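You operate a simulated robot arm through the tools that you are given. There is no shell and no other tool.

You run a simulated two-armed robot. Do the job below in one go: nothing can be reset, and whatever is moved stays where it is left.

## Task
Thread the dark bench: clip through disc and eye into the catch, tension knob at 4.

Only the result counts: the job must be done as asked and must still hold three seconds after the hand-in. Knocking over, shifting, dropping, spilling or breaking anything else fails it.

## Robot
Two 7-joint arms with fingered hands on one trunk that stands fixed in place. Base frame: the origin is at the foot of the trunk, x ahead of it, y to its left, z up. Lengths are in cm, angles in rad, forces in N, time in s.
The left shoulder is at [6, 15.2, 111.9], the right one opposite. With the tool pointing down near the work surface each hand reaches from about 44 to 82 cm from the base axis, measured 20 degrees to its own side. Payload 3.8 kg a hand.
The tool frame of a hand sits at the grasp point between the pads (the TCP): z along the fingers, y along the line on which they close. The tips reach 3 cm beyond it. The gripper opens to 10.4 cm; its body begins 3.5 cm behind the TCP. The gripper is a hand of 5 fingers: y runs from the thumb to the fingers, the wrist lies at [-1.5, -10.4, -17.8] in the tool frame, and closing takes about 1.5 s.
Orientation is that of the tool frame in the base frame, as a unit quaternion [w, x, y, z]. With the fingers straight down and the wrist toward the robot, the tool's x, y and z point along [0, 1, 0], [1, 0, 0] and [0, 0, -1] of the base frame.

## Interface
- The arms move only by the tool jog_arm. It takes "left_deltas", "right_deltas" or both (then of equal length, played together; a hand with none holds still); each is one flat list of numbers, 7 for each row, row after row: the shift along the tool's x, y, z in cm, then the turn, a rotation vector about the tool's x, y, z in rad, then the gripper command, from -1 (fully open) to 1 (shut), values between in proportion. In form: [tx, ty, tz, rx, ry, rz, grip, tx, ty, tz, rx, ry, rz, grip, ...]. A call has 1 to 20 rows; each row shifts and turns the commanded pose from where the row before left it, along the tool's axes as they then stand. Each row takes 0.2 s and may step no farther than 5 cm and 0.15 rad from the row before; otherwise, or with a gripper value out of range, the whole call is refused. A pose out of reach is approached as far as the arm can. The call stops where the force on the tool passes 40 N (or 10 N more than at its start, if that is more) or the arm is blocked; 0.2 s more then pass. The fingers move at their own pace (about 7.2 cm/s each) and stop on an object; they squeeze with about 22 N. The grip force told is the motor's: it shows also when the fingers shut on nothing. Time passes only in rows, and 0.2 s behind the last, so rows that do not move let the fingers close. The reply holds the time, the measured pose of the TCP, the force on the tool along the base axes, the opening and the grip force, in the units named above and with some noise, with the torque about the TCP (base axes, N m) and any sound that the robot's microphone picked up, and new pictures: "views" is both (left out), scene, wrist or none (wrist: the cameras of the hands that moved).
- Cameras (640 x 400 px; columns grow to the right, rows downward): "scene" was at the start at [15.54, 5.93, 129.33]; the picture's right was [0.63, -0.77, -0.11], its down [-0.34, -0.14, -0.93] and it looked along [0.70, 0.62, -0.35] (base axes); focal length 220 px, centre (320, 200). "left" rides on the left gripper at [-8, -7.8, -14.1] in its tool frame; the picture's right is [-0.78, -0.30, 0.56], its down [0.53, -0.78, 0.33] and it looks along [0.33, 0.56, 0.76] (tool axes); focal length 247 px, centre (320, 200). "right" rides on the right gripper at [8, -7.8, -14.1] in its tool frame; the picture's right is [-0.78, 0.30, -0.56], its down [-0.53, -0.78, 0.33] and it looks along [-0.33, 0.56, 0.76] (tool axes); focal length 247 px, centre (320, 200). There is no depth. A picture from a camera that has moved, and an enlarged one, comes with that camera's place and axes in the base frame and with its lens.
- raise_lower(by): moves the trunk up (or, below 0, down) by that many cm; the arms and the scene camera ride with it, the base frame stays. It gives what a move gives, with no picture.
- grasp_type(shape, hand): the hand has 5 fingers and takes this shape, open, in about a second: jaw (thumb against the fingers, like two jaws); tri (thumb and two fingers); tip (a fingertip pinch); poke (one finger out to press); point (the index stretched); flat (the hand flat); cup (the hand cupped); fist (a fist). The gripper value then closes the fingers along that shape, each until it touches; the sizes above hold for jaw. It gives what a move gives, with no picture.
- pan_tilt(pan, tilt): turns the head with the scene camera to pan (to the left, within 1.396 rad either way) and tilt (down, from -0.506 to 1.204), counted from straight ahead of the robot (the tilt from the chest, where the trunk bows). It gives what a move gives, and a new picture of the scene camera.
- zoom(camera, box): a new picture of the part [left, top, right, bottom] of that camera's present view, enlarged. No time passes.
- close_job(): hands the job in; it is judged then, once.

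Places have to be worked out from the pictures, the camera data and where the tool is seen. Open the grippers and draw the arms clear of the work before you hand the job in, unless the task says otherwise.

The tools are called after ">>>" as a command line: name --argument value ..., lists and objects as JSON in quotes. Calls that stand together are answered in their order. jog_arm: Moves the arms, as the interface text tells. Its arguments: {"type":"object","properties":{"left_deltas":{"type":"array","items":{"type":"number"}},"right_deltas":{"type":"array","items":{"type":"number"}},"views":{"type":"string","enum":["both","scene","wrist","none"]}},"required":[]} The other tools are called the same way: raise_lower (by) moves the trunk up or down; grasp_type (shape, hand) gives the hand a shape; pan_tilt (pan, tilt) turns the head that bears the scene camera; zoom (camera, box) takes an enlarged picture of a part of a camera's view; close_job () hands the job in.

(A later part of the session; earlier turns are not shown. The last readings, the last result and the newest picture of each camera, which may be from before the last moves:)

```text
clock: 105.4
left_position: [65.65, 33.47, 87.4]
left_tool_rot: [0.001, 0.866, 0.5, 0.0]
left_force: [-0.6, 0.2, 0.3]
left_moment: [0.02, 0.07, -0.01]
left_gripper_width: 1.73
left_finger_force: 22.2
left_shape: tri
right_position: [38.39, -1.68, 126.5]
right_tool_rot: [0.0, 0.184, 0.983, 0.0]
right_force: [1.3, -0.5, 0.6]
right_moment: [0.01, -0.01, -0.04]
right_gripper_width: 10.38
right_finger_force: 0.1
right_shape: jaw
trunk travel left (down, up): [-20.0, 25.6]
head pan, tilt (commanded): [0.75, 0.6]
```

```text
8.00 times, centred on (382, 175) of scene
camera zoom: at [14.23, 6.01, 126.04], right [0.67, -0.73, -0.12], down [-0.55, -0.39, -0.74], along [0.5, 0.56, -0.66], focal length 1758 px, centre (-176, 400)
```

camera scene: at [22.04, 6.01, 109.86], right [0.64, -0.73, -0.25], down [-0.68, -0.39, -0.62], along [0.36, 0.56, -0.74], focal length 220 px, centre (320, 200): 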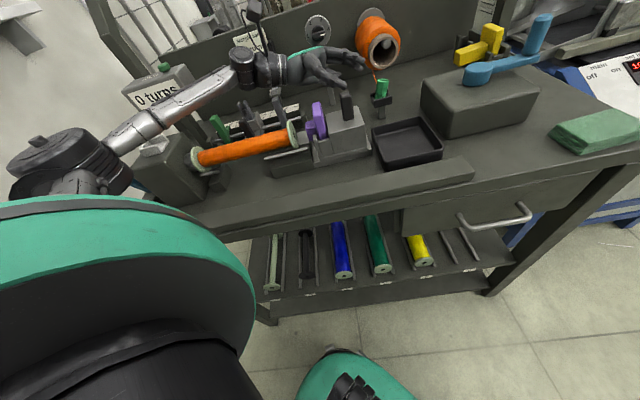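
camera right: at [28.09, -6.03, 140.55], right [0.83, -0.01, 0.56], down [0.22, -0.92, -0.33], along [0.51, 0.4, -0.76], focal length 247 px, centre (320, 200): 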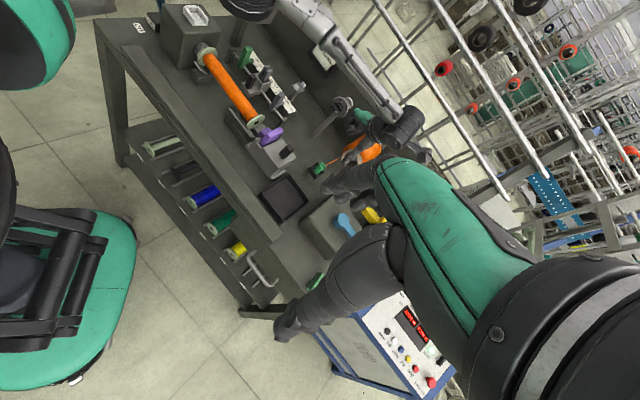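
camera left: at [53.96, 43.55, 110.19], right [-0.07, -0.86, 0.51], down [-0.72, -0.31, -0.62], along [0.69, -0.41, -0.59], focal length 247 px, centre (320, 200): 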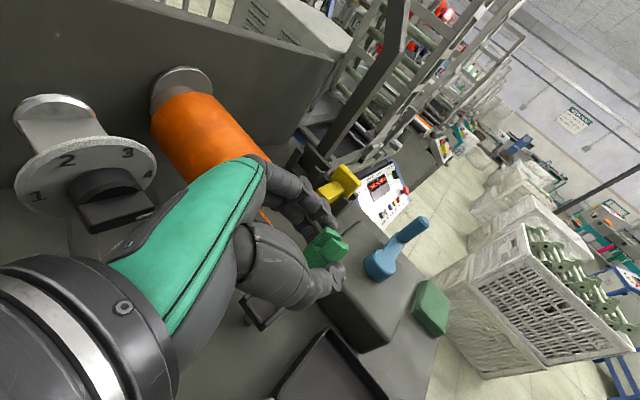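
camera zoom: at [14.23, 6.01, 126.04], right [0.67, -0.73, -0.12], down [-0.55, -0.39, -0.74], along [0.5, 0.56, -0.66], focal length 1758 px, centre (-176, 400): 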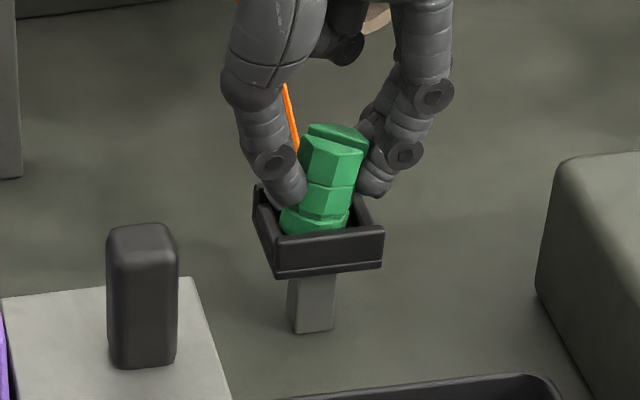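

The grip reads 22 N with a deeper hold. I lift straight out of the dock and check the clip's attitude in the hand.

>>> jog_arm --left_deltas '[0, 0, -1.5, 0, 0, 0, 0.8, 0, 0, -2, 0, 0, 0, 0.8, 0, 0, -3, 0, 0, 0, 0.8, 0, 0, -3.5, 0, 0, 0, 0.8]' --views "none"

>>> zoom --camera "left" --box '[260, 170, 420, 290]'

>>> zoom --camera "scene" --box '[340, 110, 420, 170]'

>>> zoom --camera "right" --box '[310, 100, 406, 170]'

```text
clock: 106.4
left_position: [65.56, 33.37, 97.63]
left_tool_rot: [0.0, 0.866, 0.5, 0.0]
left_force: [0.3, -0.4, -0.2]
left_moment: [0.0, 0.03, -0.03]
left_gripper_width: 1.71
left_finger_force: 21.4
left_shape: tri
right_position: [38.37, -1.77, 126.5]
right_tool_rot: [-0.001, 0.183, 0.983, 0.001]
right_force: [-0.2, 1.1, -0.5]
right_moment: [-0.02, 0.02, -0.01]
right_gripper_width: 10.37
right_finger_force: 0.1
right_shape: jaw
trunk travel left (down, up): [-20.0, 25.6]
head pan, tilt (commanded): [0.75, 0.6]
```

```text
3.33 times, centred on (340, 230) of left
camera zoom: at [54.78, 30.28, 111.61], right [-0.64, -0.52, -0.56], down [-0.41, 0.85, -0.33], along [0.65, 0.01, -0.76], focal length 823 px, centre (253, 100)
```

zoom: 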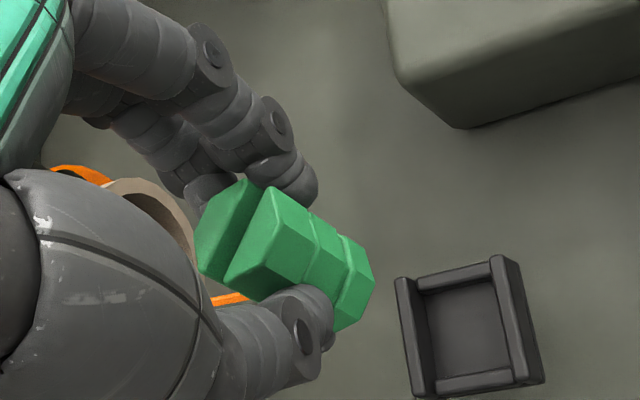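

```text
6.67 times, centred on (380, 140) of scene
camera zoom: at [14.18, 5.95, 126.05], right [0.67, -0.73, -0.12], down [-0.55, -0.38, -0.74], along [0.5, 0.56, -0.66], focal length 1465 px, centre (-80, 600)
```

zoom: 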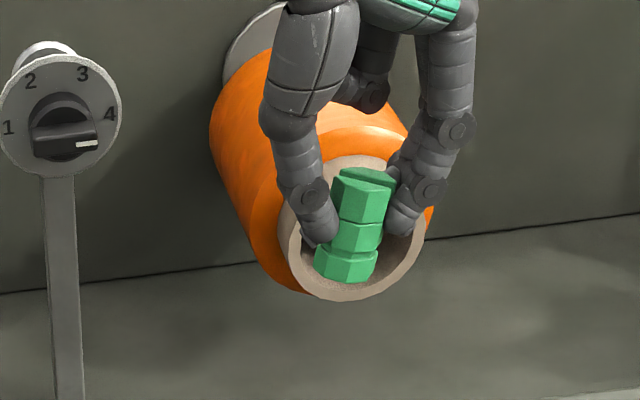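

```text
5.71 times, centred on (358, 135) of right
camera zoom: at [28.01, -6.0, 140.6], right [0.83, 0.0, 0.56], down [0.22, -0.92, -0.33], along [0.51, 0.4, -0.76], focal length 1411 px, centre (103, 571)
```

zoom: 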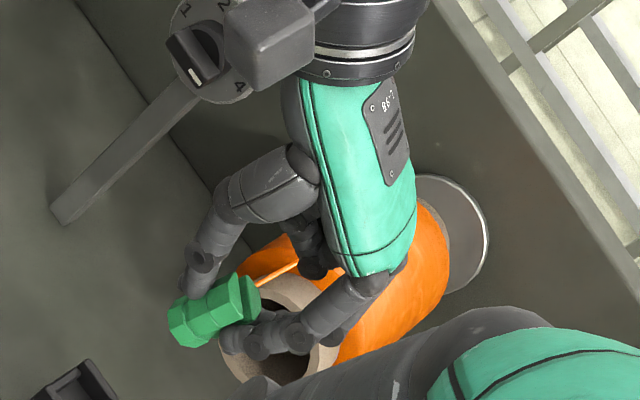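

The clip is well held, leaning only about 8°. I raise it and move to the right side of the disc gap at a safe height, watching the reach.

>>> jog_arm --left_deltas '[0, 0, -4.2, 0, 0, 0, 0.8, 0, 0, -4.2, 0, 0, 0, 0.8, 3.72, -0.37, 0, 0, 0, 0, 0.8, 3.72, -0.37, 0, 0, 0, 0, 0.8, 3.72, -0.37, 0, 0, 0, 0, 0.8, 3.72, -0.37, 0, 0, 0, 0, 0.8]' --views "none"

>>> zoom --camera "scene" --box '[320, 80, 400, 140]'

>>> zoom --camera "right" --box '[310, 70, 406, 140]'

>>> zoom --camera "left" --box '[260, 170, 420, 290]'

```text
clock: 107.8
left_position: [68.82, 43.4, 105.0]
left_tool_rot: [0.0, 0.866, 0.5, -0.001]
left_force: [0.8, 0.6, -0.5]
left_moment: [-0.01, 0.0, -0.01]
left_gripper_width: 1.73
left_finger_force: 21.7
left_shape: tri
left hand out of reach, approached as far as the arm can: row 5, 6
right_position: [38.33, -1.7, 126.49]
right_tool_rot: [0.0, 0.183, 0.983, 0.0]
right_force: [0.5, 0.3, -0.5]
right_moment: [0.01, -0.05, 0.0]
right_gripper_width: 10.37
right_finger_force: 0.0
right_shape: jaw
trunk travel left (down, up): [-20.0, 25.6]
head pan, tilt (commanded): [0.75, 0.6]
```

```text
6.67 times, centred on (360, 110) of scene
camera zoom: at [14.22, 6.08, 126.04], right [0.67, -0.73, -0.12], down [-0.55, -0.39, -0.74], along [0.5, 0.56, -0.66], focal length 1465 px, centre (53, 800)
```

zoom: 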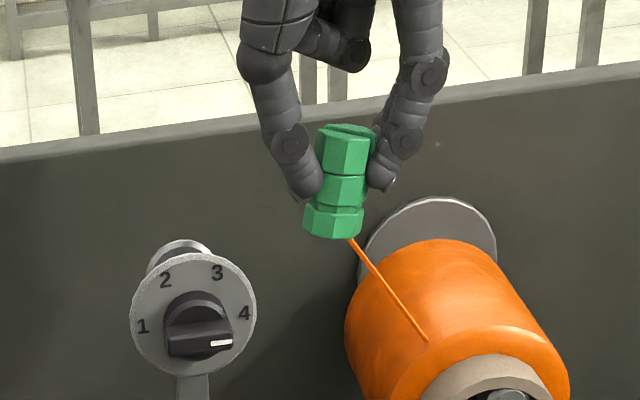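

```text
5.71 times, centred on (358, 105) of right
camera zoom: at [28.06, -5.85, 140.59], right [0.83, 0.0, 0.56], down [0.22, -0.92, -0.33], along [0.51, 0.4, -0.76], focal length 1411 px, centre (103, 743)
```

zoom: 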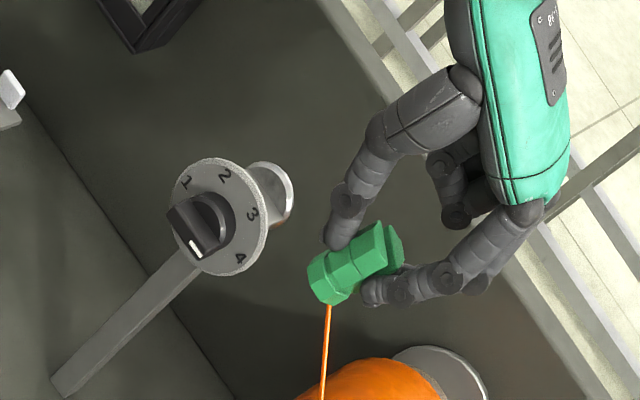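

```text
3.33 times, centred on (340, 230) of left
camera zoom: at [58.19, 40.27, 119.02], right [-0.65, -0.52, -0.56], down [-0.4, 0.85, -0.33], along [0.65, 0.01, -0.76], focal length 823 px, centre (253, 100)
```

zoom: 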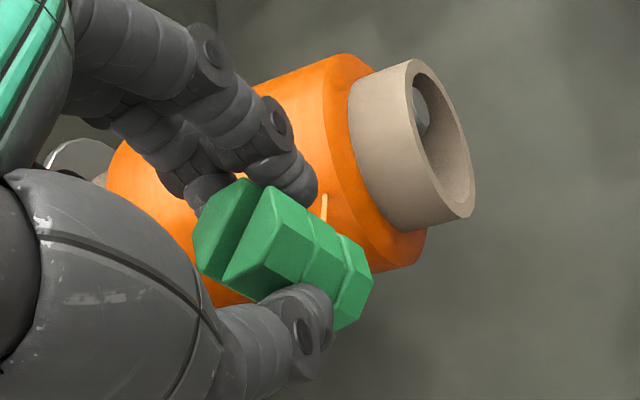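

Turned this far the hand falls short. I rotate it back to the attitude that reached earlier and continue to the right side of the gap.

>>> jog_arm --left_deltas '[0, 0, 0, 0, 0, -0.145, 0.8, 0, 0, 0, 0, 0, -0.145, 0.8, 0, 0, 0, 0, 0, -0.145, 0.8, 2.46, 0.62, 0, 0, 0, 0, 0.8, 2.46, 0.62, 0, 0, 0, 0, 0.8]' --views "none"

>>> zoom --camera "scene" --box '[310, 80, 390, 140]'

>>> zoom --camera "right" --box '[310, 60, 406, 130]'

>>> zoom --camera "left" --box '[260, 170, 420, 290]'

```text
clock: 109.0
left_position: [70.68, 48.02, 104.85]
left_tool_rot: [-0.001, 0.738, 0.675, 0.0]
left_force: [0.0, 0.8, -0.3]
left_moment: [0.0, 0.0, -0.02]
left_gripper_width: 1.71
left_finger_force: 21.4
left_shape: tri
right_position: [38.46, -1.95, 126.36]
right_tool_rot: [-0.001, 0.184, 0.983, -0.001]
right_force: [0.0, -0.1, 0.1]
right_moment: [0.01, 0.04, -0.02]
right_gripper_width: 10.4
right_finger_force: 0.1
right_shape: jaw
trunk travel left (down, up): [-20.0, 25.6]
head pan, tilt (commanded): [0.75, 0.6]
```

```text
6.67 times, centred on (350, 110) of scene
camera zoom: at [14.43, 5.9, 126.01], right [0.67, -0.73, -0.12], down [-0.55, -0.38, -0.74], along [0.5, 0.56, -0.66], focal length 1465 px, centre (120, 800)
```

zoom: 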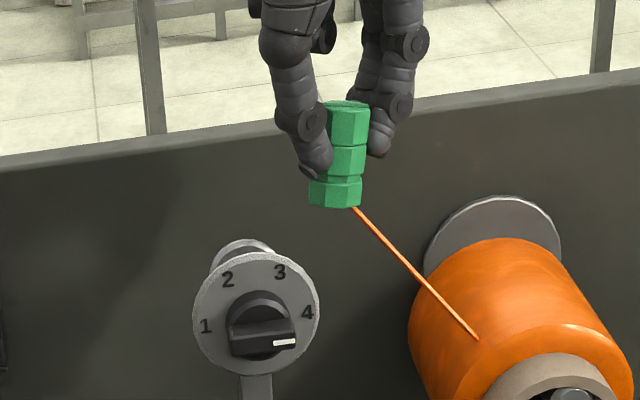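

```text
5.71 times, centred on (358, 95) of right
camera zoom: at [28.32, -6.06, 140.51], right [0.83, 0.0, 0.55], down [0.22, -0.92, -0.33], along [0.51, 0.4, -0.76], focal length 1411 px, centre (103, 800)
```

zoom: 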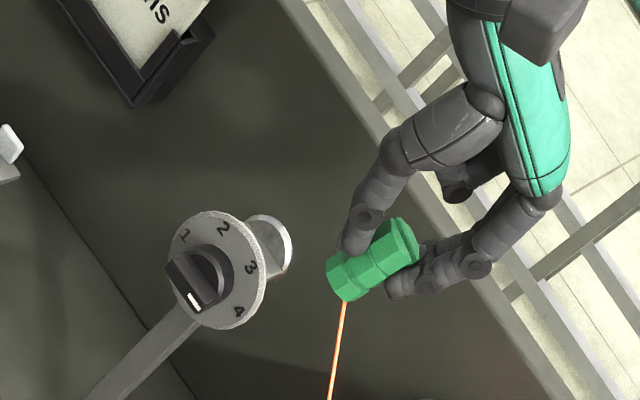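

```text
3.33 times, centred on (340, 230) of left
camera zoom: at [62.35, 40.68, 118.88], right [-0.36, -0.75, -0.56], down [-0.73, 0.6, -0.33], along [0.58, 0.28, -0.76], focal length 823 px, centre (253, 100)
```

zoom: 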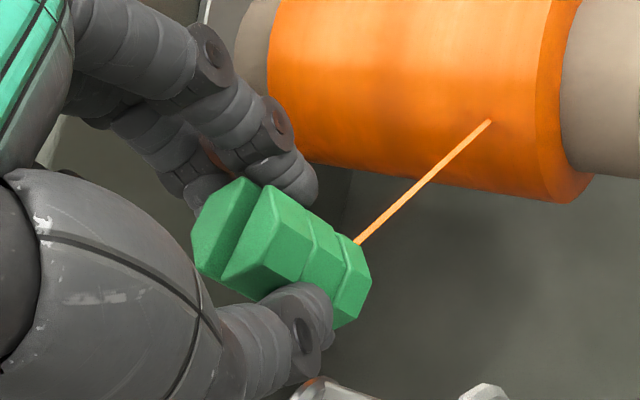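

No reach warning now. Triangulation puts the clip's underside at v ≈ 83.7, about 4.3 cm below the TCP. I lower so it sits between bridge and disc tops, then move slowly left into the gap.

>>> jog_arm --left_deltas '[0, 0, 1.7, 0, 0, 0, 0.8, 0, 0, 1.7, 0, 0, 0, 0.8, 0.51, -0.61, 0, 0, 0, 0, 0.8, 0.51, -0.61, 0, 0, 0, 0, 0.8]' --views "none"

>>> zoom --camera "scene" --box '[310, 95, 374, 140]'

>>> zoom --camera "right" --box '[320, 70, 384, 115]'

>>> zoom --camera "left" --box '[260, 180, 420, 300]'

```text
clock: 110.0
left_position: [69.35, 49.23, 101.68]
left_tool_rot: [0.001, 0.738, 0.675, 0.001]
left_force: [1.7, -1.0, 2.1]
left_moment: [0.0, -0.03, 0.0]
left_gripper_width: 1.71
left_finger_force: 22.1
left_shape: tri
right_position: [38.39, -1.68, 126.46]
right_tool_rot: [0.0, 0.184, 0.983, 0.0]
right_force: [-0.3, -0.1, 0.3]
right_moment: [0.01, -0.01, 0.0]
right_gripper_width: 10.37
right_finger_force: 0.0
right_shape: jaw
trunk travel left (down, up): [-20.0, 25.6]
head pan, tilt (commanded): [0.75, 0.6]
```

```text
8.89 times, centred on (342, 118) of scene
camera zoom: at [14.21, 5.97, 126.05], right [0.67, -0.73, -0.12], down [-0.55, -0.38, -0.74], along [0.5, 0.56, -0.66], focal length 1954 px, centre (124, 933)
```

zoom: 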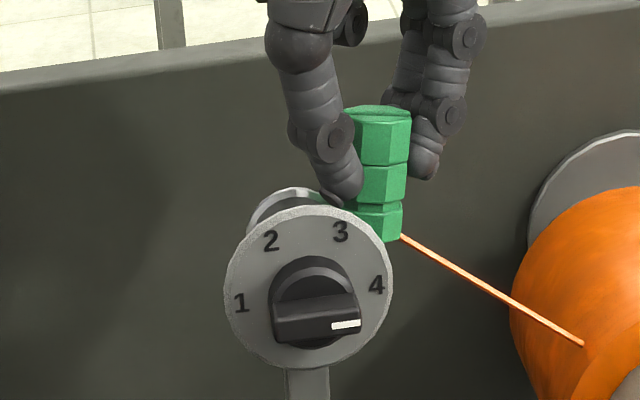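

```text
8.89 times, centred on (352, 92) of right
camera zoom: at [28.05, -5.98, 140.6], right [0.83, 0.0, 0.56], down [0.22, -0.92, -0.33], along [0.51, 0.4, -0.76], focal length 2195 px, centre (36, 1156)
```

zoom: 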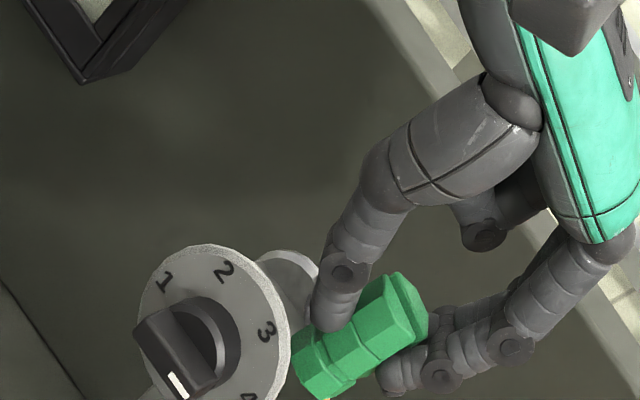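

```text
3.33 times, centred on (340, 240) of left
camera zoom: at [60.96, 41.87, 115.68], right [-0.36, -0.75, -0.56], down [-0.73, 0.6, -0.33], along [0.58, 0.28, -0.76], focal length 823 px, centre (253, 67)
```

zoom: 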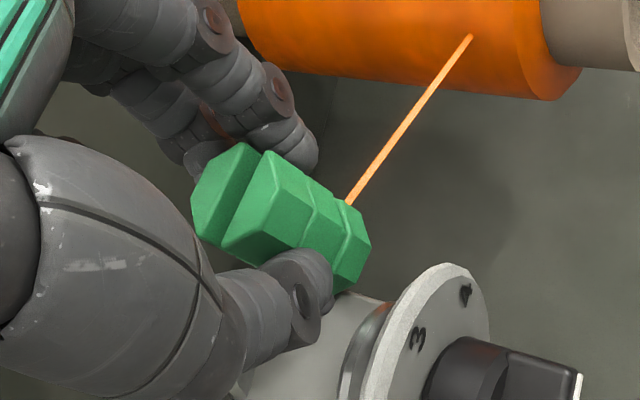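

The clip's base is now entering behind the dial. There is only a slight touch of about 3 N, so I raise by 2 mm and continue in small steps.

>>> jog_arm --left_deltas '[0, 0, -0.25, 0, 0, 0, 0.8, 0.32, -0.38, 0, 0, 0, 0, 0.8, 0.32, -0.38, 0, 0, 0, 0, 0.8]' --views "none"

>>> zoom --camera "scene" --box '[310, 95, 374, 140]'

>>> zoom --camera "left" --box '[260, 180, 420, 300]'

```text
clock: 110.8
left_position: [68.81, 49.97, 101.83]
left_tool_rot: [0.0, 0.737, 0.676, 0.0]
left_force: [0.2, -0.2, 0.3]
left_moment: [-0.02, 0.02, -0.02]
left_gripper_width: 1.7
left_finger_force: 21.6
left_shape: tri
right_position: [38.42, -1.75, 126.47]
right_tool_rot: [-0.001, 0.183, 0.983, -0.001]
right_force: [0.3, -0.2, 0.1]
right_moment: [-0.02, -0.03, -0.03]
right_gripper_width: 10.4
right_finger_force: 0.0
right_shape: jaw
trunk travel left (down, up): [-20.0, 25.6]
head pan, tilt (commanded): [0.75, 0.6]
```

```text
8.89 times, centred on (342, 118) of scene
camera zoom: at [14.23, 6.02, 126.04], right [0.67, -0.73, -0.12], down [-0.55, -0.39, -0.74], along [0.5, 0.56, -0.66], focal length 1954 px, centre (124, 933)
```

zoom: 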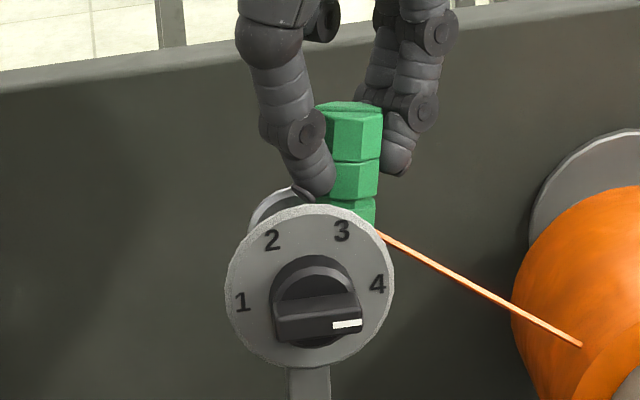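

```text
3.33 times, centred on (340, 240) of left
camera zoom: at [60.37, 42.65, 115.88], right [-0.36, -0.75, -0.56], down [-0.73, 0.6, -0.33], along [0.58, 0.28, -0.76], focal length 823 px, centre (253, 67)
```

zoom: 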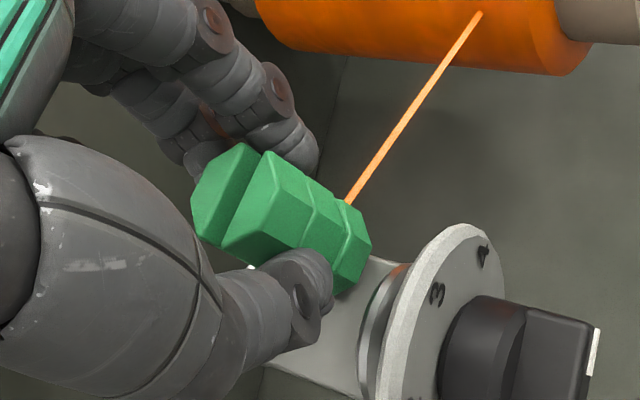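

No contact now, and the clip's base is inside the gap behind the dial. I keep moving left in small steps.

>>> jog_arm --left_deltas '[0.385, -0.46, 0, 0, 0, 0, 0.8, 0.385, -0.46, 0, 0, 0, 0, 0.8, 0.385, -0.46, 0, 0, 0, 0, 0.8]' --views "none"

>>> zoom --camera "scene" --box '[310, 95, 374, 140]'

>>> zoom --camera "left" --box '[260, 180, 420, 300]'

```text
clock: 111.6
left_position: [67.51, 51.08, 101.87]
left_tool_rot: [0.0, 0.737, 0.676, 0.0]
left_force: [0.2, -4.3, 1.9]
left_moment: [-0.15, -0.02, 0.01]
left_gripper_width: 1.69
left_finger_force: 21.8
left_shape: tri
right_position: [38.28, -1.89, 126.55]
right_tool_rot: [-0.001, 0.184, 0.983, -0.001]
right_force: [1.1, -0.5, 0.2]
right_moment: [-0.03, 0.02, -0.02]
right_gripper_width: 10.39
right_finger_force: 0.0
right_shape: jaw
trunk travel left (down, up): [-20.0, 25.6]
head pan, tilt (commanded): [0.75, 0.6]
```

```text
8.89 times, centred on (342, 118) of scene
camera zoom: at [14.2, 5.92, 126.05], right [0.67, -0.73, -0.12], down [-0.55, -0.38, -0.74], along [0.5, 0.56, -0.66], focal length 1954 px, centre (124, 933)
```

zoom: 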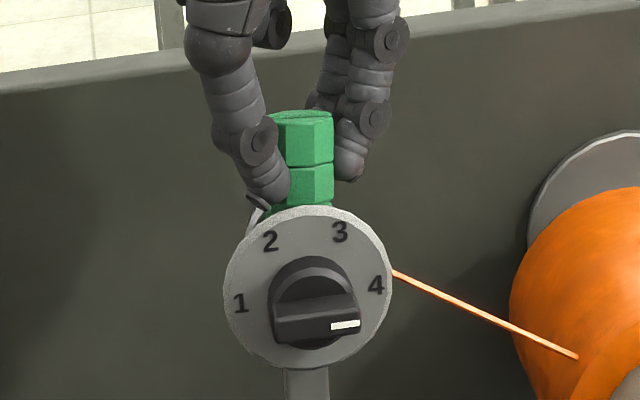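

```text
3.33 times, centred on (340, 240) of left
camera zoom: at [59.11, 43.78, 115.94], right [-0.36, -0.75, -0.56], down [-0.73, 0.6, -0.33], along [0.58, 0.28, -0.76], focal length 823 px, centre (253, 67)
```

zoom: 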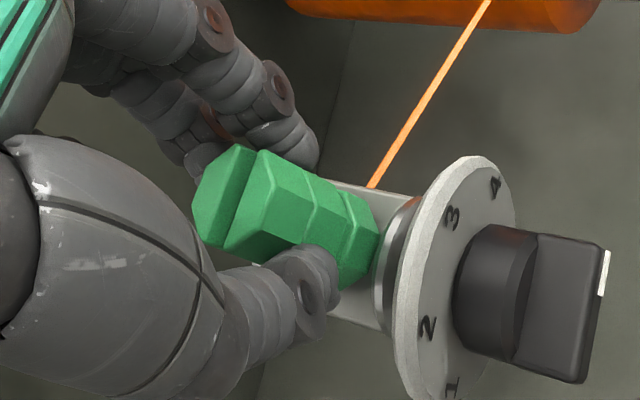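

The clip sits mid-gap with only about 4 N of touch toward the back disc. I shift 2 mm to the front and continue left.

>>> jog_arm --left_deltas '[-0.15, -0.13, -0.1, 0, 0, 0, 0.8, 0.385, -0.46, 0, 0, 0, 0, 0.8, 0.385, -0.46, 0, 0, 0, 0, 0.8]' --views "none"

>>> zoom --camera "scene" --box '[300, 95, 364, 140]'

>>> zoom --camera "left" --box '[260, 180, 420, 300]'

```text
clock: 112.4
left_position: [66.53, 52.03, 101.91]
left_tool_rot: [0.0, 0.737, 0.676, -0.001]
left_force: [-0.2, -0.8, 0.2]
left_moment: [0.0, 0.01, 0.0]
left_gripper_width: 1.7
left_finger_force: 22.1
left_shape: tri
right_position: [38.34, -1.71, 126.4]
right_tool_rot: [0.0, 0.184, 0.983, -0.001]
right_force: [0.3, 0.2, -1.0]
right_moment: [0.01, -0.01, 0.01]
right_gripper_width: 10.38
right_finger_force: 0.0
right_shape: jaw
trunk travel left (down, up): [-20.0, 25.6]
head pan, tilt (commanded): [0.75, 0.6]
```

```text
8.89 times, centred on (332, 118) of scene
camera zoom: at [14.24, 6.02, 126.04], right [0.67, -0.73, -0.12], down [-0.55, -0.39, -0.74], along [0.5, 0.56, -0.66], focal length 1954 px, centre (213, 933)
```

zoom: 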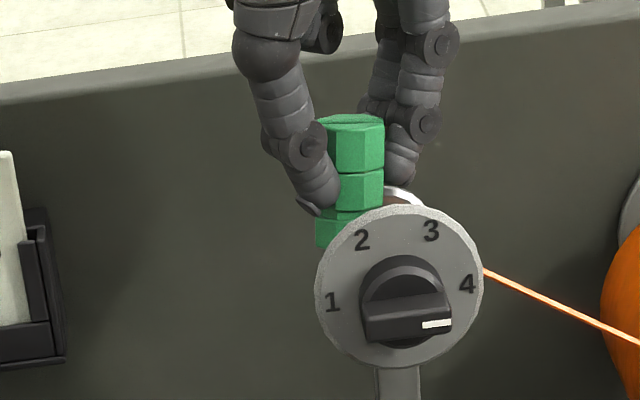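

```text
3.33 times, centred on (340, 240) of left
camera zoom: at [58.08, 44.72, 115.94], right [-0.36, -0.75, -0.56], down [-0.73, 0.6, -0.33], along [0.58, 0.29, -0.76], focal length 823 px, centre (253, 67)
```

zoom: 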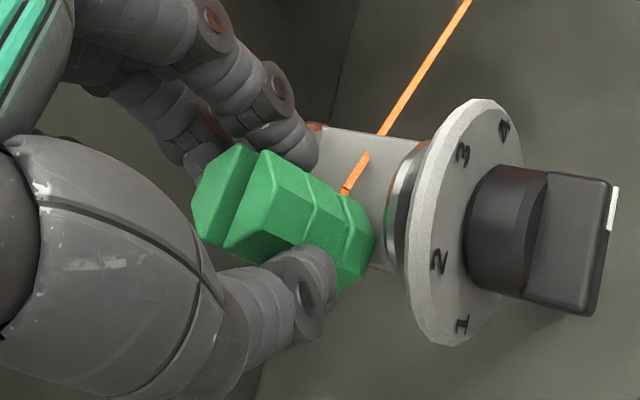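

The clip has passed the middle of the gap and its base shows on the left side of the dial, with no contact force. I continue left until it is clear and look at the thread.

>>> jog_arm --left_deltas '[0.51, -0.61, 0, 0, 0, 0, 0.8, 0.51, -0.61, 0, 0, 0, 0, 0.8, 0.51, -0.61, 0, 0, 0, 0, 0.8, 0.51, -0.61, 0, 0, 0, 0, 0.8, 0.51, -0.61, 0, 0, 0, 0, 0.8]' --views "none"

>>> zoom --camera "scene" --box '[290, 95, 370, 150]'

>>> zoom --camera "left" --box '[260, 160, 460, 300]'

>>> zoom --camera "right" --box '[310, 60, 390, 120]'

```text
clock: 113.6
left_position: [63.67, 54.89, 101.93]
left_tool_rot: [0.0, 0.737, 0.676, 0.0]
left_force: [-0.3, 0.5, -0.2]
left_moment: [0.02, -0.02, 0.01]
left_gripper_width: 1.68
left_finger_force: 22.1
left_shape: tri
right_position: [38.3, -1.81, 126.44]
right_tool_rot: [0.0, 0.183, 0.983, 0.0]
right_force: [-0.1, -0.2, -0.3]
right_moment: [0.0, 0.01, -0.02]
right_gripper_width: 10.39
right_finger_force: 0.1
right_shape: jaw
trunk travel left (down, up): [-20.0, 25.6]
head pan, tilt (commanded): [0.75, 0.6]
```

```text
7.27 times, centred on (330, 122) of scene
camera zoom: at [14.22, 6.02, 126.04], right [0.67, -0.73, -0.12], down [-0.55, -0.39, -0.74], along [0.5, 0.56, -0.66], focal length 1599 px, centre (247, 764)
```

zoom: 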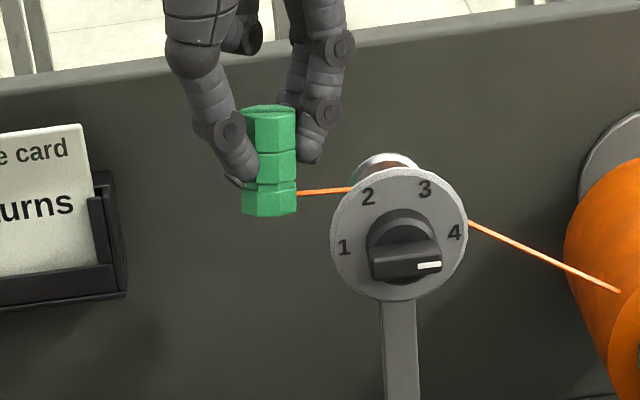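

```text
2.86 times, centred on (360, 230) of left
camera zoom: at [55.29, 47.55, 115.97], right [-0.36, -0.75, -0.56], down [-0.73, 0.6, -0.33], along [0.58, 0.28, -0.76], focal length 706 px, centre (206, 114)
```

zoom: 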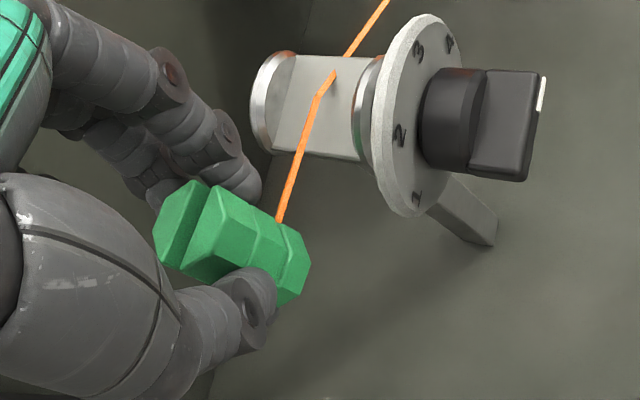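

```text
6.67 times, centred on (350, 90) of right
camera zoom: at [28.05, -5.92, 140.59], right [0.83, 0.0, 0.56], down [0.22, -0.92, -0.33], along [0.51, 0.4, -0.76], focal length 1646 px, centre (120, 933)
```

zoom: 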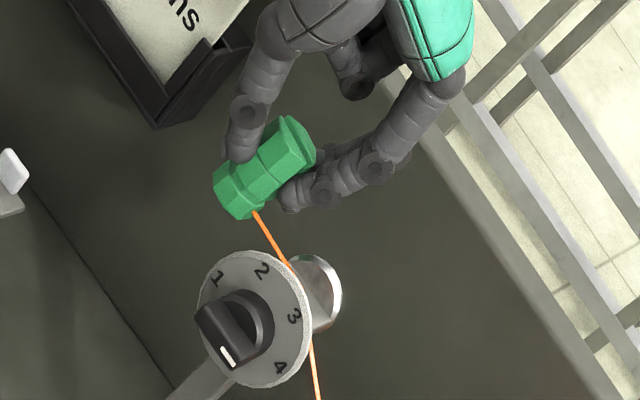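

The thread is now caught by the disc: it bends at the gap and runs on to the clip. Next is the eye. I move further left and turn the hand so its folded fingers stay clear of the sample-card holder on the backboard.

>>> jog_arm --left_deltas '[0.867, -1.035, 0, 0, 0, 0, 0.8, 0.867, -1.035, 0, 0, 0, 0, 0.8, 0, 0, 0, 0, 0, -0.137, 0.8, 0, 0, 0, 0, 0, -0.137, 0.8, 0, 0, 0, 0, 0, -0.137, 0.8, 0, 0, 0, 0, 0, -0.137, 0.8, 0, 0, 0, 0, 0, -0.137, 0.8, 0, 0, 0, 0, 0, -0.137, 0.8, 0, 0, 0, 0, 0, -0.137, 0.8]' --views "both"

>>> zoom --camera "scene" --box '[270, 95, 366, 175]'

>>> zoom --camera "right" --box '[270, 50, 390, 140]'

```text
clock: 115.6
left_position: [61.87, 56.64, 102.07]
left_tool_rot: [0.0, 0.341, 0.94, 0.001]
left_force: [-0.1, -0.6, -0.7]
left_moment: [0.0, 0.01, 0.0]
left_gripper_width: 1.66
left_finger_force: 21.5
left_shape: tri
right_position: [38.45, -1.75, 126.46]
right_tool_rot: [0.0, 0.183, 0.983, 0.0]
right_force: [-0.9, -0.8, -0.1]
right_moment: [0.02, 0.01, 0.0]
right_gripper_width: 10.38
right_finger_force: 0.1
right_shape: jaw
trunk travel left (down, up): [-20.0, 25.6]
head pan, tilt (commanded): [0.75, 0.6]
camera scene: at [14.27, 5.97, 126.04], right [0.67, -0.73, -0.12], down [-0.55, -0.39, -0.74], along [0.5, 0.56, -0.66], focal length 220 px, centre (320, 200)
camera left: at [62.98, 45.52, 115.96], right [0.41, -0.72, -0.56], down [-0.91, -0.25, -0.33], along [0.1, 0.64, -0.76], focal length 247 px, centre (320, 200)
```

scene: 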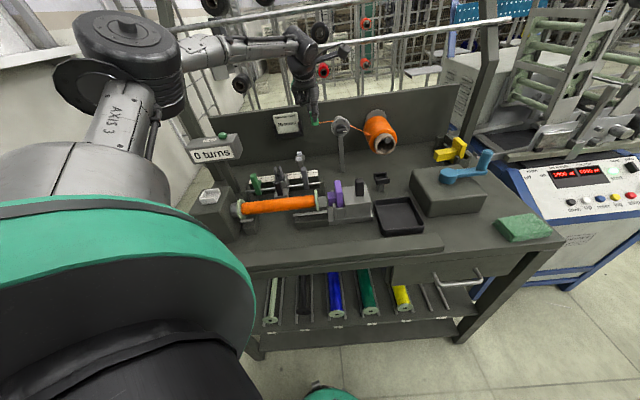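
left: 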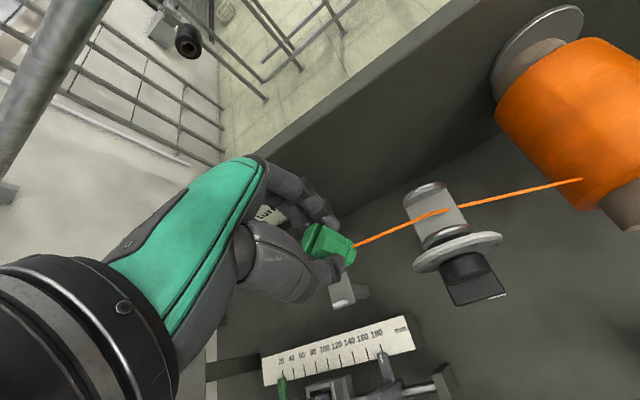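

```text
5.00 times, centred on (318, 135) of scene
camera zoom: at [14.27, 5.97, 126.04], right [0.67, -0.73, -0.12], down [-0.55, -0.39, -0.74], along [0.5, 0.56, -0.66], focal length 1099 px, centre (330, 525)
```

zoom: 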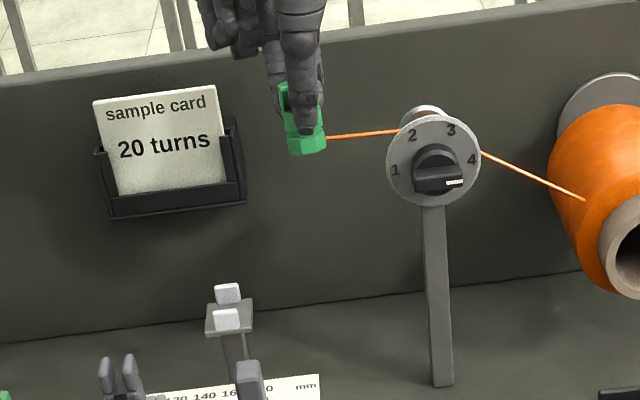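

```text
4.44 times, centred on (330, 95) of right
camera zoom: at [28.13, -5.98, 140.57], right [0.83, 0.0, 0.56], down [0.22, -0.92, -0.33], along [0.51, 0.4, -0.76], focal length 1098 px, centre (276, 667)
```

zoom: 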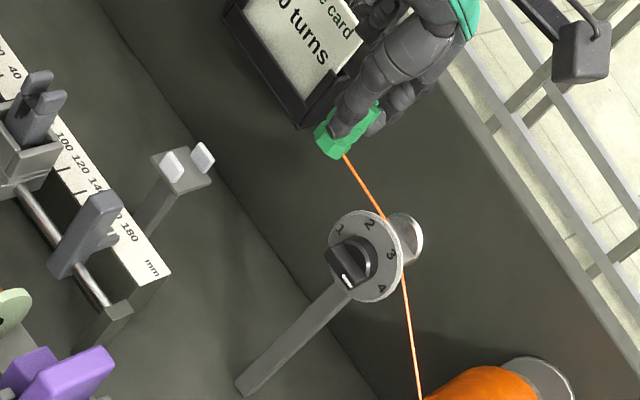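

The card holder stands about 2 cm off the backboard, and the turned hand stays clear of it. I lower the clip on the right side of the eye to just above its plate level and check alignment.

>>> jog_arm --left_deltas '[0, 0, 3.5, 0, 0, 0, 0.8, 0, 0, 3.5, 0, 0, 0, 0.8, 0, 0, 2.5, 0, 0, 0, 0.8]' --views "none"

>>> zoom --camera "scene" --box '[280, 125, 344, 170]'

>>> zoom --camera "right" --box '[280, 60, 360, 120]'

>>> zoom --camera "left" --box '[260, 180, 420, 300]'

```text
clock: 116.4
left_position: [61.71, 56.54, 92.29]
left_tool_rot: [0.0, 0.343, 0.939, 0.0]
left_force: [-0.4, 0.1, -0.2]
left_moment: [-0.01, -0.02, 0.0]
left_gripper_width: 1.71
left_finger_force: 22.0
left_shape: tri
right_position: [38.46, -1.71, 126.38]
right_tool_rot: [0.0, 0.182, 0.983, 0.0]
right_force: [0.3, 0.2, 0.6]
right_moment: [0.02, 0.02, 0.0]
right_gripper_width: 10.37
right_finger_force: 0.1
right_shape: jaw
trunk travel left (down, up): [-20.0, 25.6]
head pan, tilt (commanded): [0.75, 0.6]
```

```text
8.89 times, centred on (312, 148) of scene
camera zoom: at [14.26, 6.03, 126.03], right [0.67, -0.73, -0.12], down [-0.55, -0.39, -0.74], along [0.5, 0.56, -0.66], focal length 1954 px, centre (391, 667)
```

zoom: 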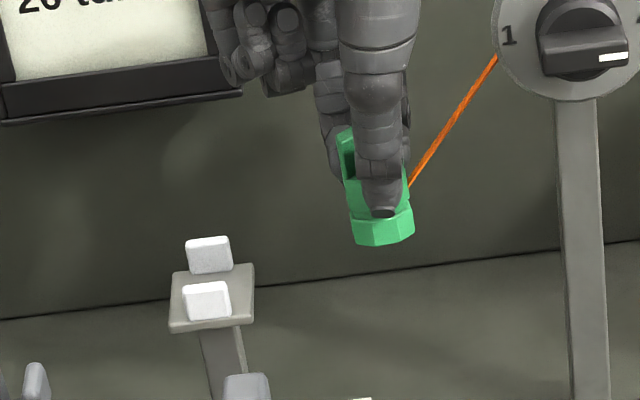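

```text
6.67 times, centred on (320, 90) of right
camera zoom: at [28.11, -5.92, 140.57], right [0.83, 0.0, 0.56], down [0.22, -0.92, -0.33], along [0.51, 0.4, -0.76], focal length 1646 px, centre (320, 933)
```

zoom: 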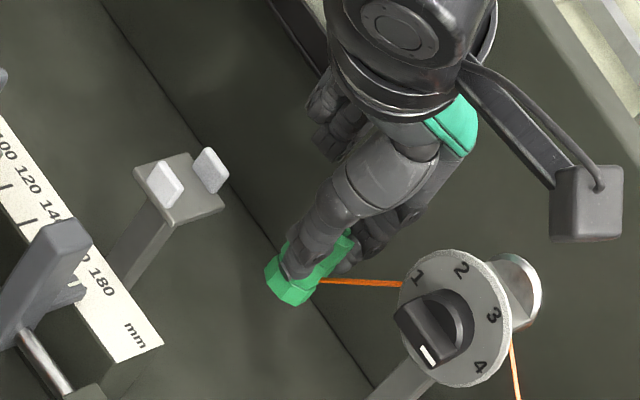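

```text
3.33 times, centred on (340, 240) of left
camera zoom: at [62.94, 45.47, 106.34], right [0.4, -0.73, -0.56], down [-0.91, -0.25, -0.33], along [0.1, 0.64, -0.76], focal length 823 px, centre (253, 67)
```

zoom: 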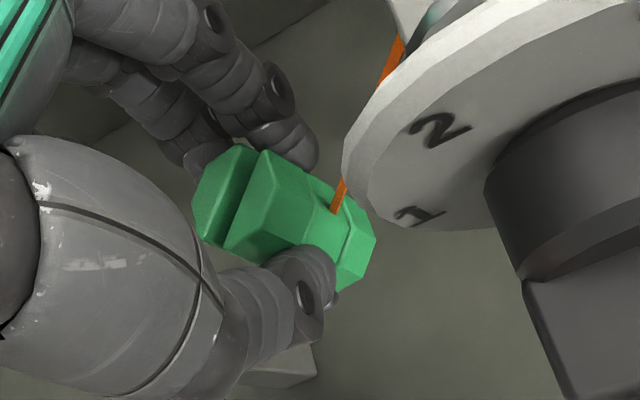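

The clip's underside is about 4.3 cm below the TCP and in line with the eye within 2–3 mm. I lower to pass height, correct sideways, and approach the eye from the right.

>>> jog_arm --left_deltas '[-0.03, 0.3, 1.7, 0, 0, 0, 0.8, 1.2, 0.1, 0, 0, 0, 0, 0.8, 1.2, 0.1, 0, 0, 0, 0, 0.8]' --views "none"

>>> zoom --camera "scene" --box '[280, 125, 344, 170]'

>>> zoom --camera "right" --box '[280, 60, 344, 110]'

>>> zoom --camera "left" --box '[240, 180, 400, 300]'

```text
clock: 117.2
left_position: [60.27, 58.6, 91.0]
left_tool_rot: [0.0, 0.343, 0.939, 0.0]
left_force: [-0.7, 0.4, -0.6]
left_moment: [0.0, 0.03, -0.01]
left_gripper_width: 1.67
left_finger_force: 22.1
left_shape: tri
right_position: [38.33, -1.81, 126.42]
right_tool_rot: [0.001, 0.183, 0.983, 0.0]
right_force: [-0.1, -0.2, -0.4]
right_moment: [0.02, 0.01, -0.01]
right_gripper_width: 10.41
right_finger_force: 0.0
right_shape: jaw
trunk travel left (down, up): [-20.0, 25.6]
head pan, tilt (commanded): [0.75, 0.6]
```

```text
8.89 times, centred on (312, 148) of scene
camera zoom: at [14.19, 6.03, 126.05], right [0.67, -0.73, -0.12], down [-0.55, -0.39, -0.74], along [0.5, 0.56, -0.66], focal length 1954 px, centre (391, 667)
```

zoom: 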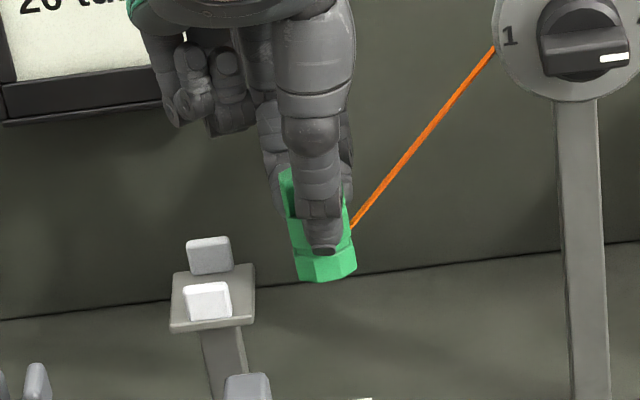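

```text
8.00 times, centred on (312, 85) of right
camera zoom: at [28.02, -5.91, 140.6], right [0.83, 0.0, 0.56], down [0.22, -0.92, -0.33], along [0.51, 0.4, -0.76], focal length 1976 px, centre (384, 1120)
```

zoom: 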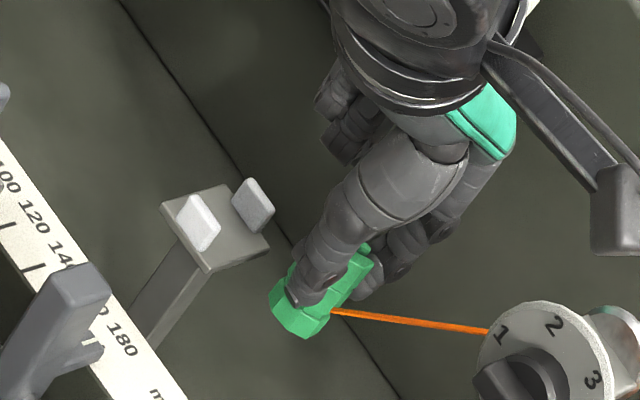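

```text
3.33 times, centred on (320, 240) of left
camera zoom: at [61.39, 47.48, 104.88], right [0.4, -0.73, -0.56], down [-0.91, -0.25, -0.33], along [0.1, 0.64, -0.76], focal length 823 px, centre (320, 67)
```

zoom: 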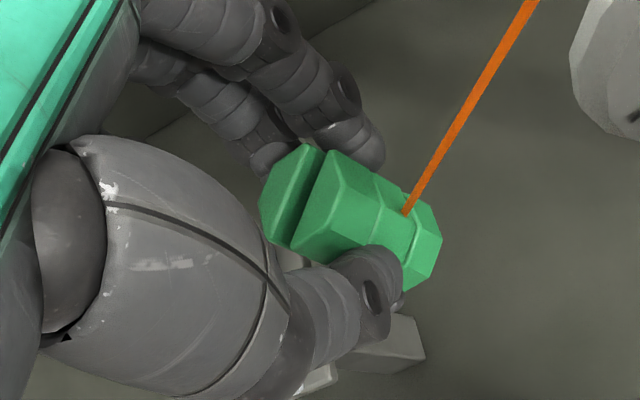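

Projected along the bench, the clip's base will pass between the two white tips within 3 mm. I lower 4 mm more and move left slowly into the eye.

>>> jog_arm --left_deltas '[0, 0.05, 0.4, 0, 0, 0, 0.8, 0.8, 0.07, 0, 0, 0, 0, 0.8, 0.8, 0.07, 0, 0, 0, 0, 0.8, 0.7, 0.06, 0, 0, 0, 0, 0.8]' --views "none"

>>> zoom --camera "scene" --box '[280, 125, 344, 170]'

>>> zoom --camera "right" --box '[280, 60, 344, 110]'

>>> zoom --camera "left" --box '[240, 180, 400, 300]'

```text
clock: 118.2
left_position: [59.02, 60.1, 90.57]
left_tool_rot: [0.001, 0.344, 0.939, 0.001]
left_force: [3.5, -3.2, 1.8]
left_moment: [-0.11, -0.13, -0.03]
left_gripper_width: 1.69
left_finger_force: 22.1
left_shape: tri
right_position: [38.5, -1.86, 126.48]
right_tool_rot: [-0.001, 0.183, 0.983, -0.001]
right_force: [-0.1, 0.9, 0.0]
right_moment: [0.0, -0.01, 0.02]
right_gripper_width: 10.37
right_finger_force: 0.0
right_shape: jaw
trunk travel left (down, up): [-20.0, 25.6]
head pan, tilt (commanded): [0.75, 0.6]
```

```text
8.89 times, centred on (312, 148) of scene
camera zoom: at [14.29, 5.89, 126.04], right [0.67, -0.73, -0.12], down [-0.55, -0.38, -0.74], along [0.5, 0.56, -0.66], focal length 1954 px, centre (391, 667)
```

zoom: 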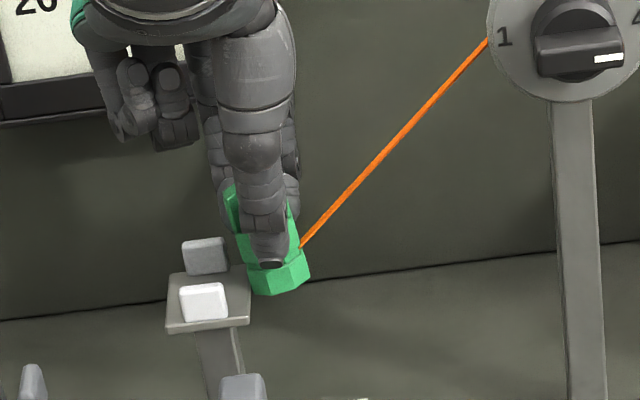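

```text
8.00 times, centred on (312, 85) of right
camera zoom: at [28.13, -6.08, 140.57], right [0.83, -0.01, 0.56], down [0.22, -0.92, -0.33], along [0.51, 0.4, -0.76], focal length 1976 px, centre (384, 1120)
```

zoom: 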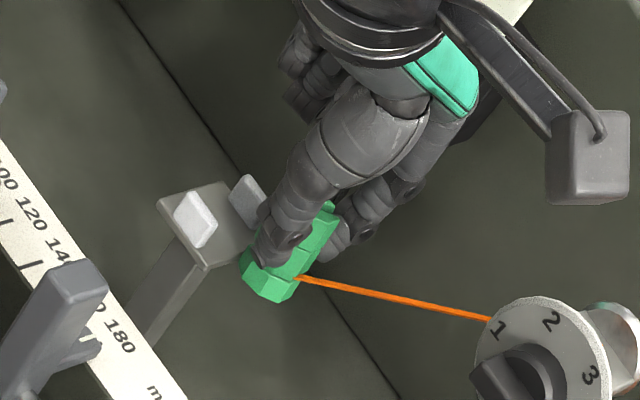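

```text
3.33 times, centred on (320, 240) of left
camera zoom: at [60.0, 49.01, 104.53], right [0.4, -0.73, -0.56], down [-0.91, -0.25, -0.33], along [0.11, 0.64, -0.76], focal length 823 px, centre (320, 67)
```

zoom: 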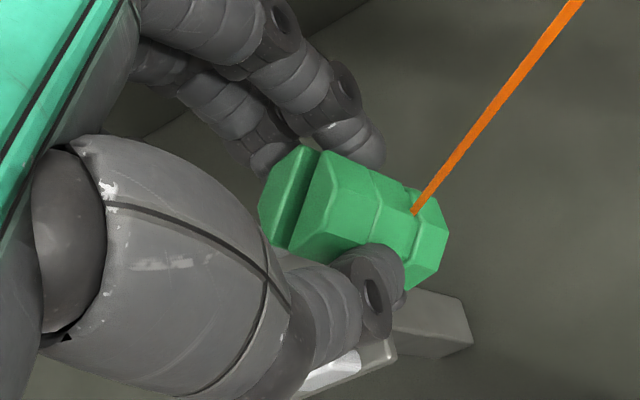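

The clip's lower edge touched the plate's right side (about 5 N). I back off slightly, raise half a centimetre, and try again.

>>> jog_arm --left_deltas '[-0.6, -0.05, 0, 0, 0, 0, 0.8, 0, 0, -0.5, 0, 0, 0, 0.8, 0.6, 0.05, 0, 0, 0, 0, 0.8, 0.5, 0.04, 0, 0, 0, 0, 0.8]' --views "none"

>>> zoom --camera "scene" --box '[280, 130, 328, 165]'

>>> zoom --camera "right" --box '[285, 65, 333, 100]'

```text
clock: 119.2
left_position: [58.57, 60.55, 91.02]
left_tool_rot: [-0.001, 0.344, 0.939, 0.001]
left_force: [1.8, -1.2, 1.5]
left_moment: [0.12, 0.14, 0.01]
left_gripper_width: 1.7
left_finger_force: 21.9
left_shape: tri
right_position: [38.44, -1.89, 126.44]
right_tool_rot: [-0.002, 0.184, 0.983, 0.001]
right_force: [0.1, 0.2, -0.1]
right_moment: [-0.02, 0.02, -0.03]
right_gripper_width: 10.36
right_finger_force: 0.0
right_shape: jaw
trunk travel left (down, up): [-20.0, 25.6]
head pan, tilt (commanded): [0.75, 0.6]
```

```text
11.43 times, centred on (304, 148) of scene
camera zoom: at [14.32, 5.87, 126.04], right [0.67, -0.73, -0.12], down [-0.55, -0.38, -0.74], along [0.5, 0.56, -0.66], focal length 2512 px, centre (503, 800)
```

zoom: 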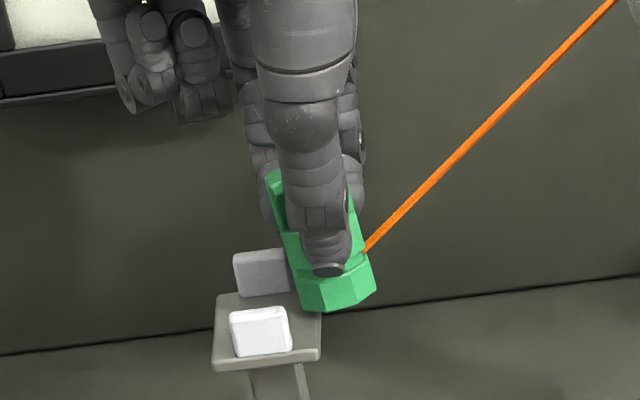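

```text
11.43 times, centred on (309, 82) of right
camera zoom: at [28.16, -6.1, 140.56], right [0.83, -0.01, 0.56], down [0.22, -0.92, -0.33], along [0.51, 0.4, -0.76], focal length 2823 px, centre (446, 1543)
```

zoom: 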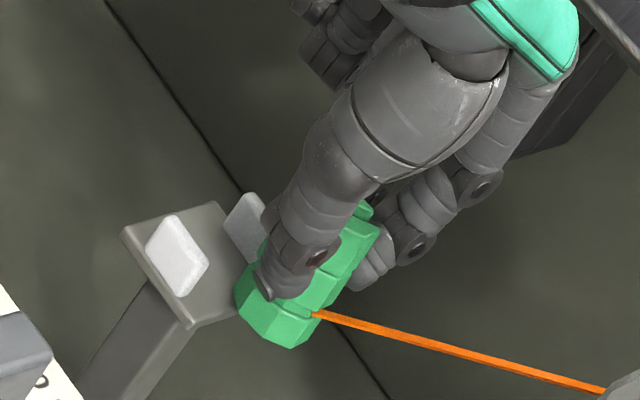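

There is light contact. I take close zooms of the clip's base against the two white tips from both cameras to align it better.

>>> zoom --camera "scene" --box '[290, 142, 322, 164]'

>>> zoom --camera "right" --box '[292, 75, 324, 97]'

>>> zoom --camera "left" --box '[280, 200, 380, 290]'

```text
16.00 times, centred on (306, 153) of scene
camera zoom: at [14.32, 5.87, 126.04], right [0.67, -0.73, -0.12], down [-0.55, -0.38, -0.74], along [0.5, 0.56, -0.66], focal length 3517 px, centre (544, 952)
```

zoom: 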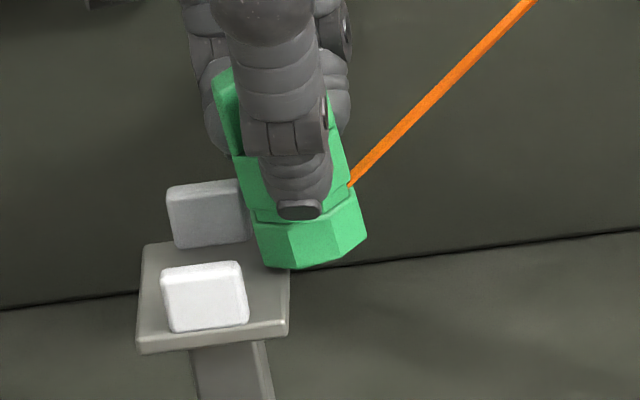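

```text
16.00 times, centred on (308, 86) of right
camera zoom: at [28.16, -6.1, 140.56], right [0.83, -0.01, 0.56], down [0.22, -0.92, -0.33], along [0.51, 0.4, -0.76], focal length 3952 px, centre (512, 2024)
```

zoom: 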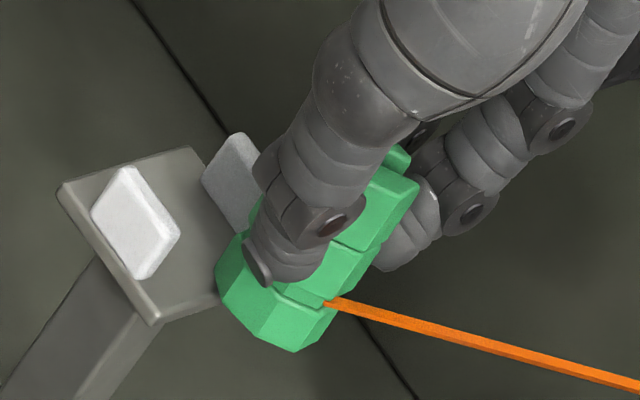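

```text
4.44 times, centred on (330, 245) of left
camera zoom: at [59.62, 49.38, 104.95], right [0.4, -0.73, -0.56], down [-0.91, -0.25, -0.33], along [0.1, 0.64, -0.76], focal length 1098 px, centre (276, 0)
```

zoom: 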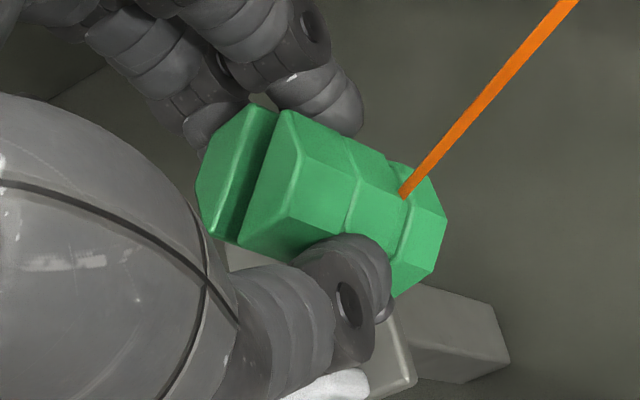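

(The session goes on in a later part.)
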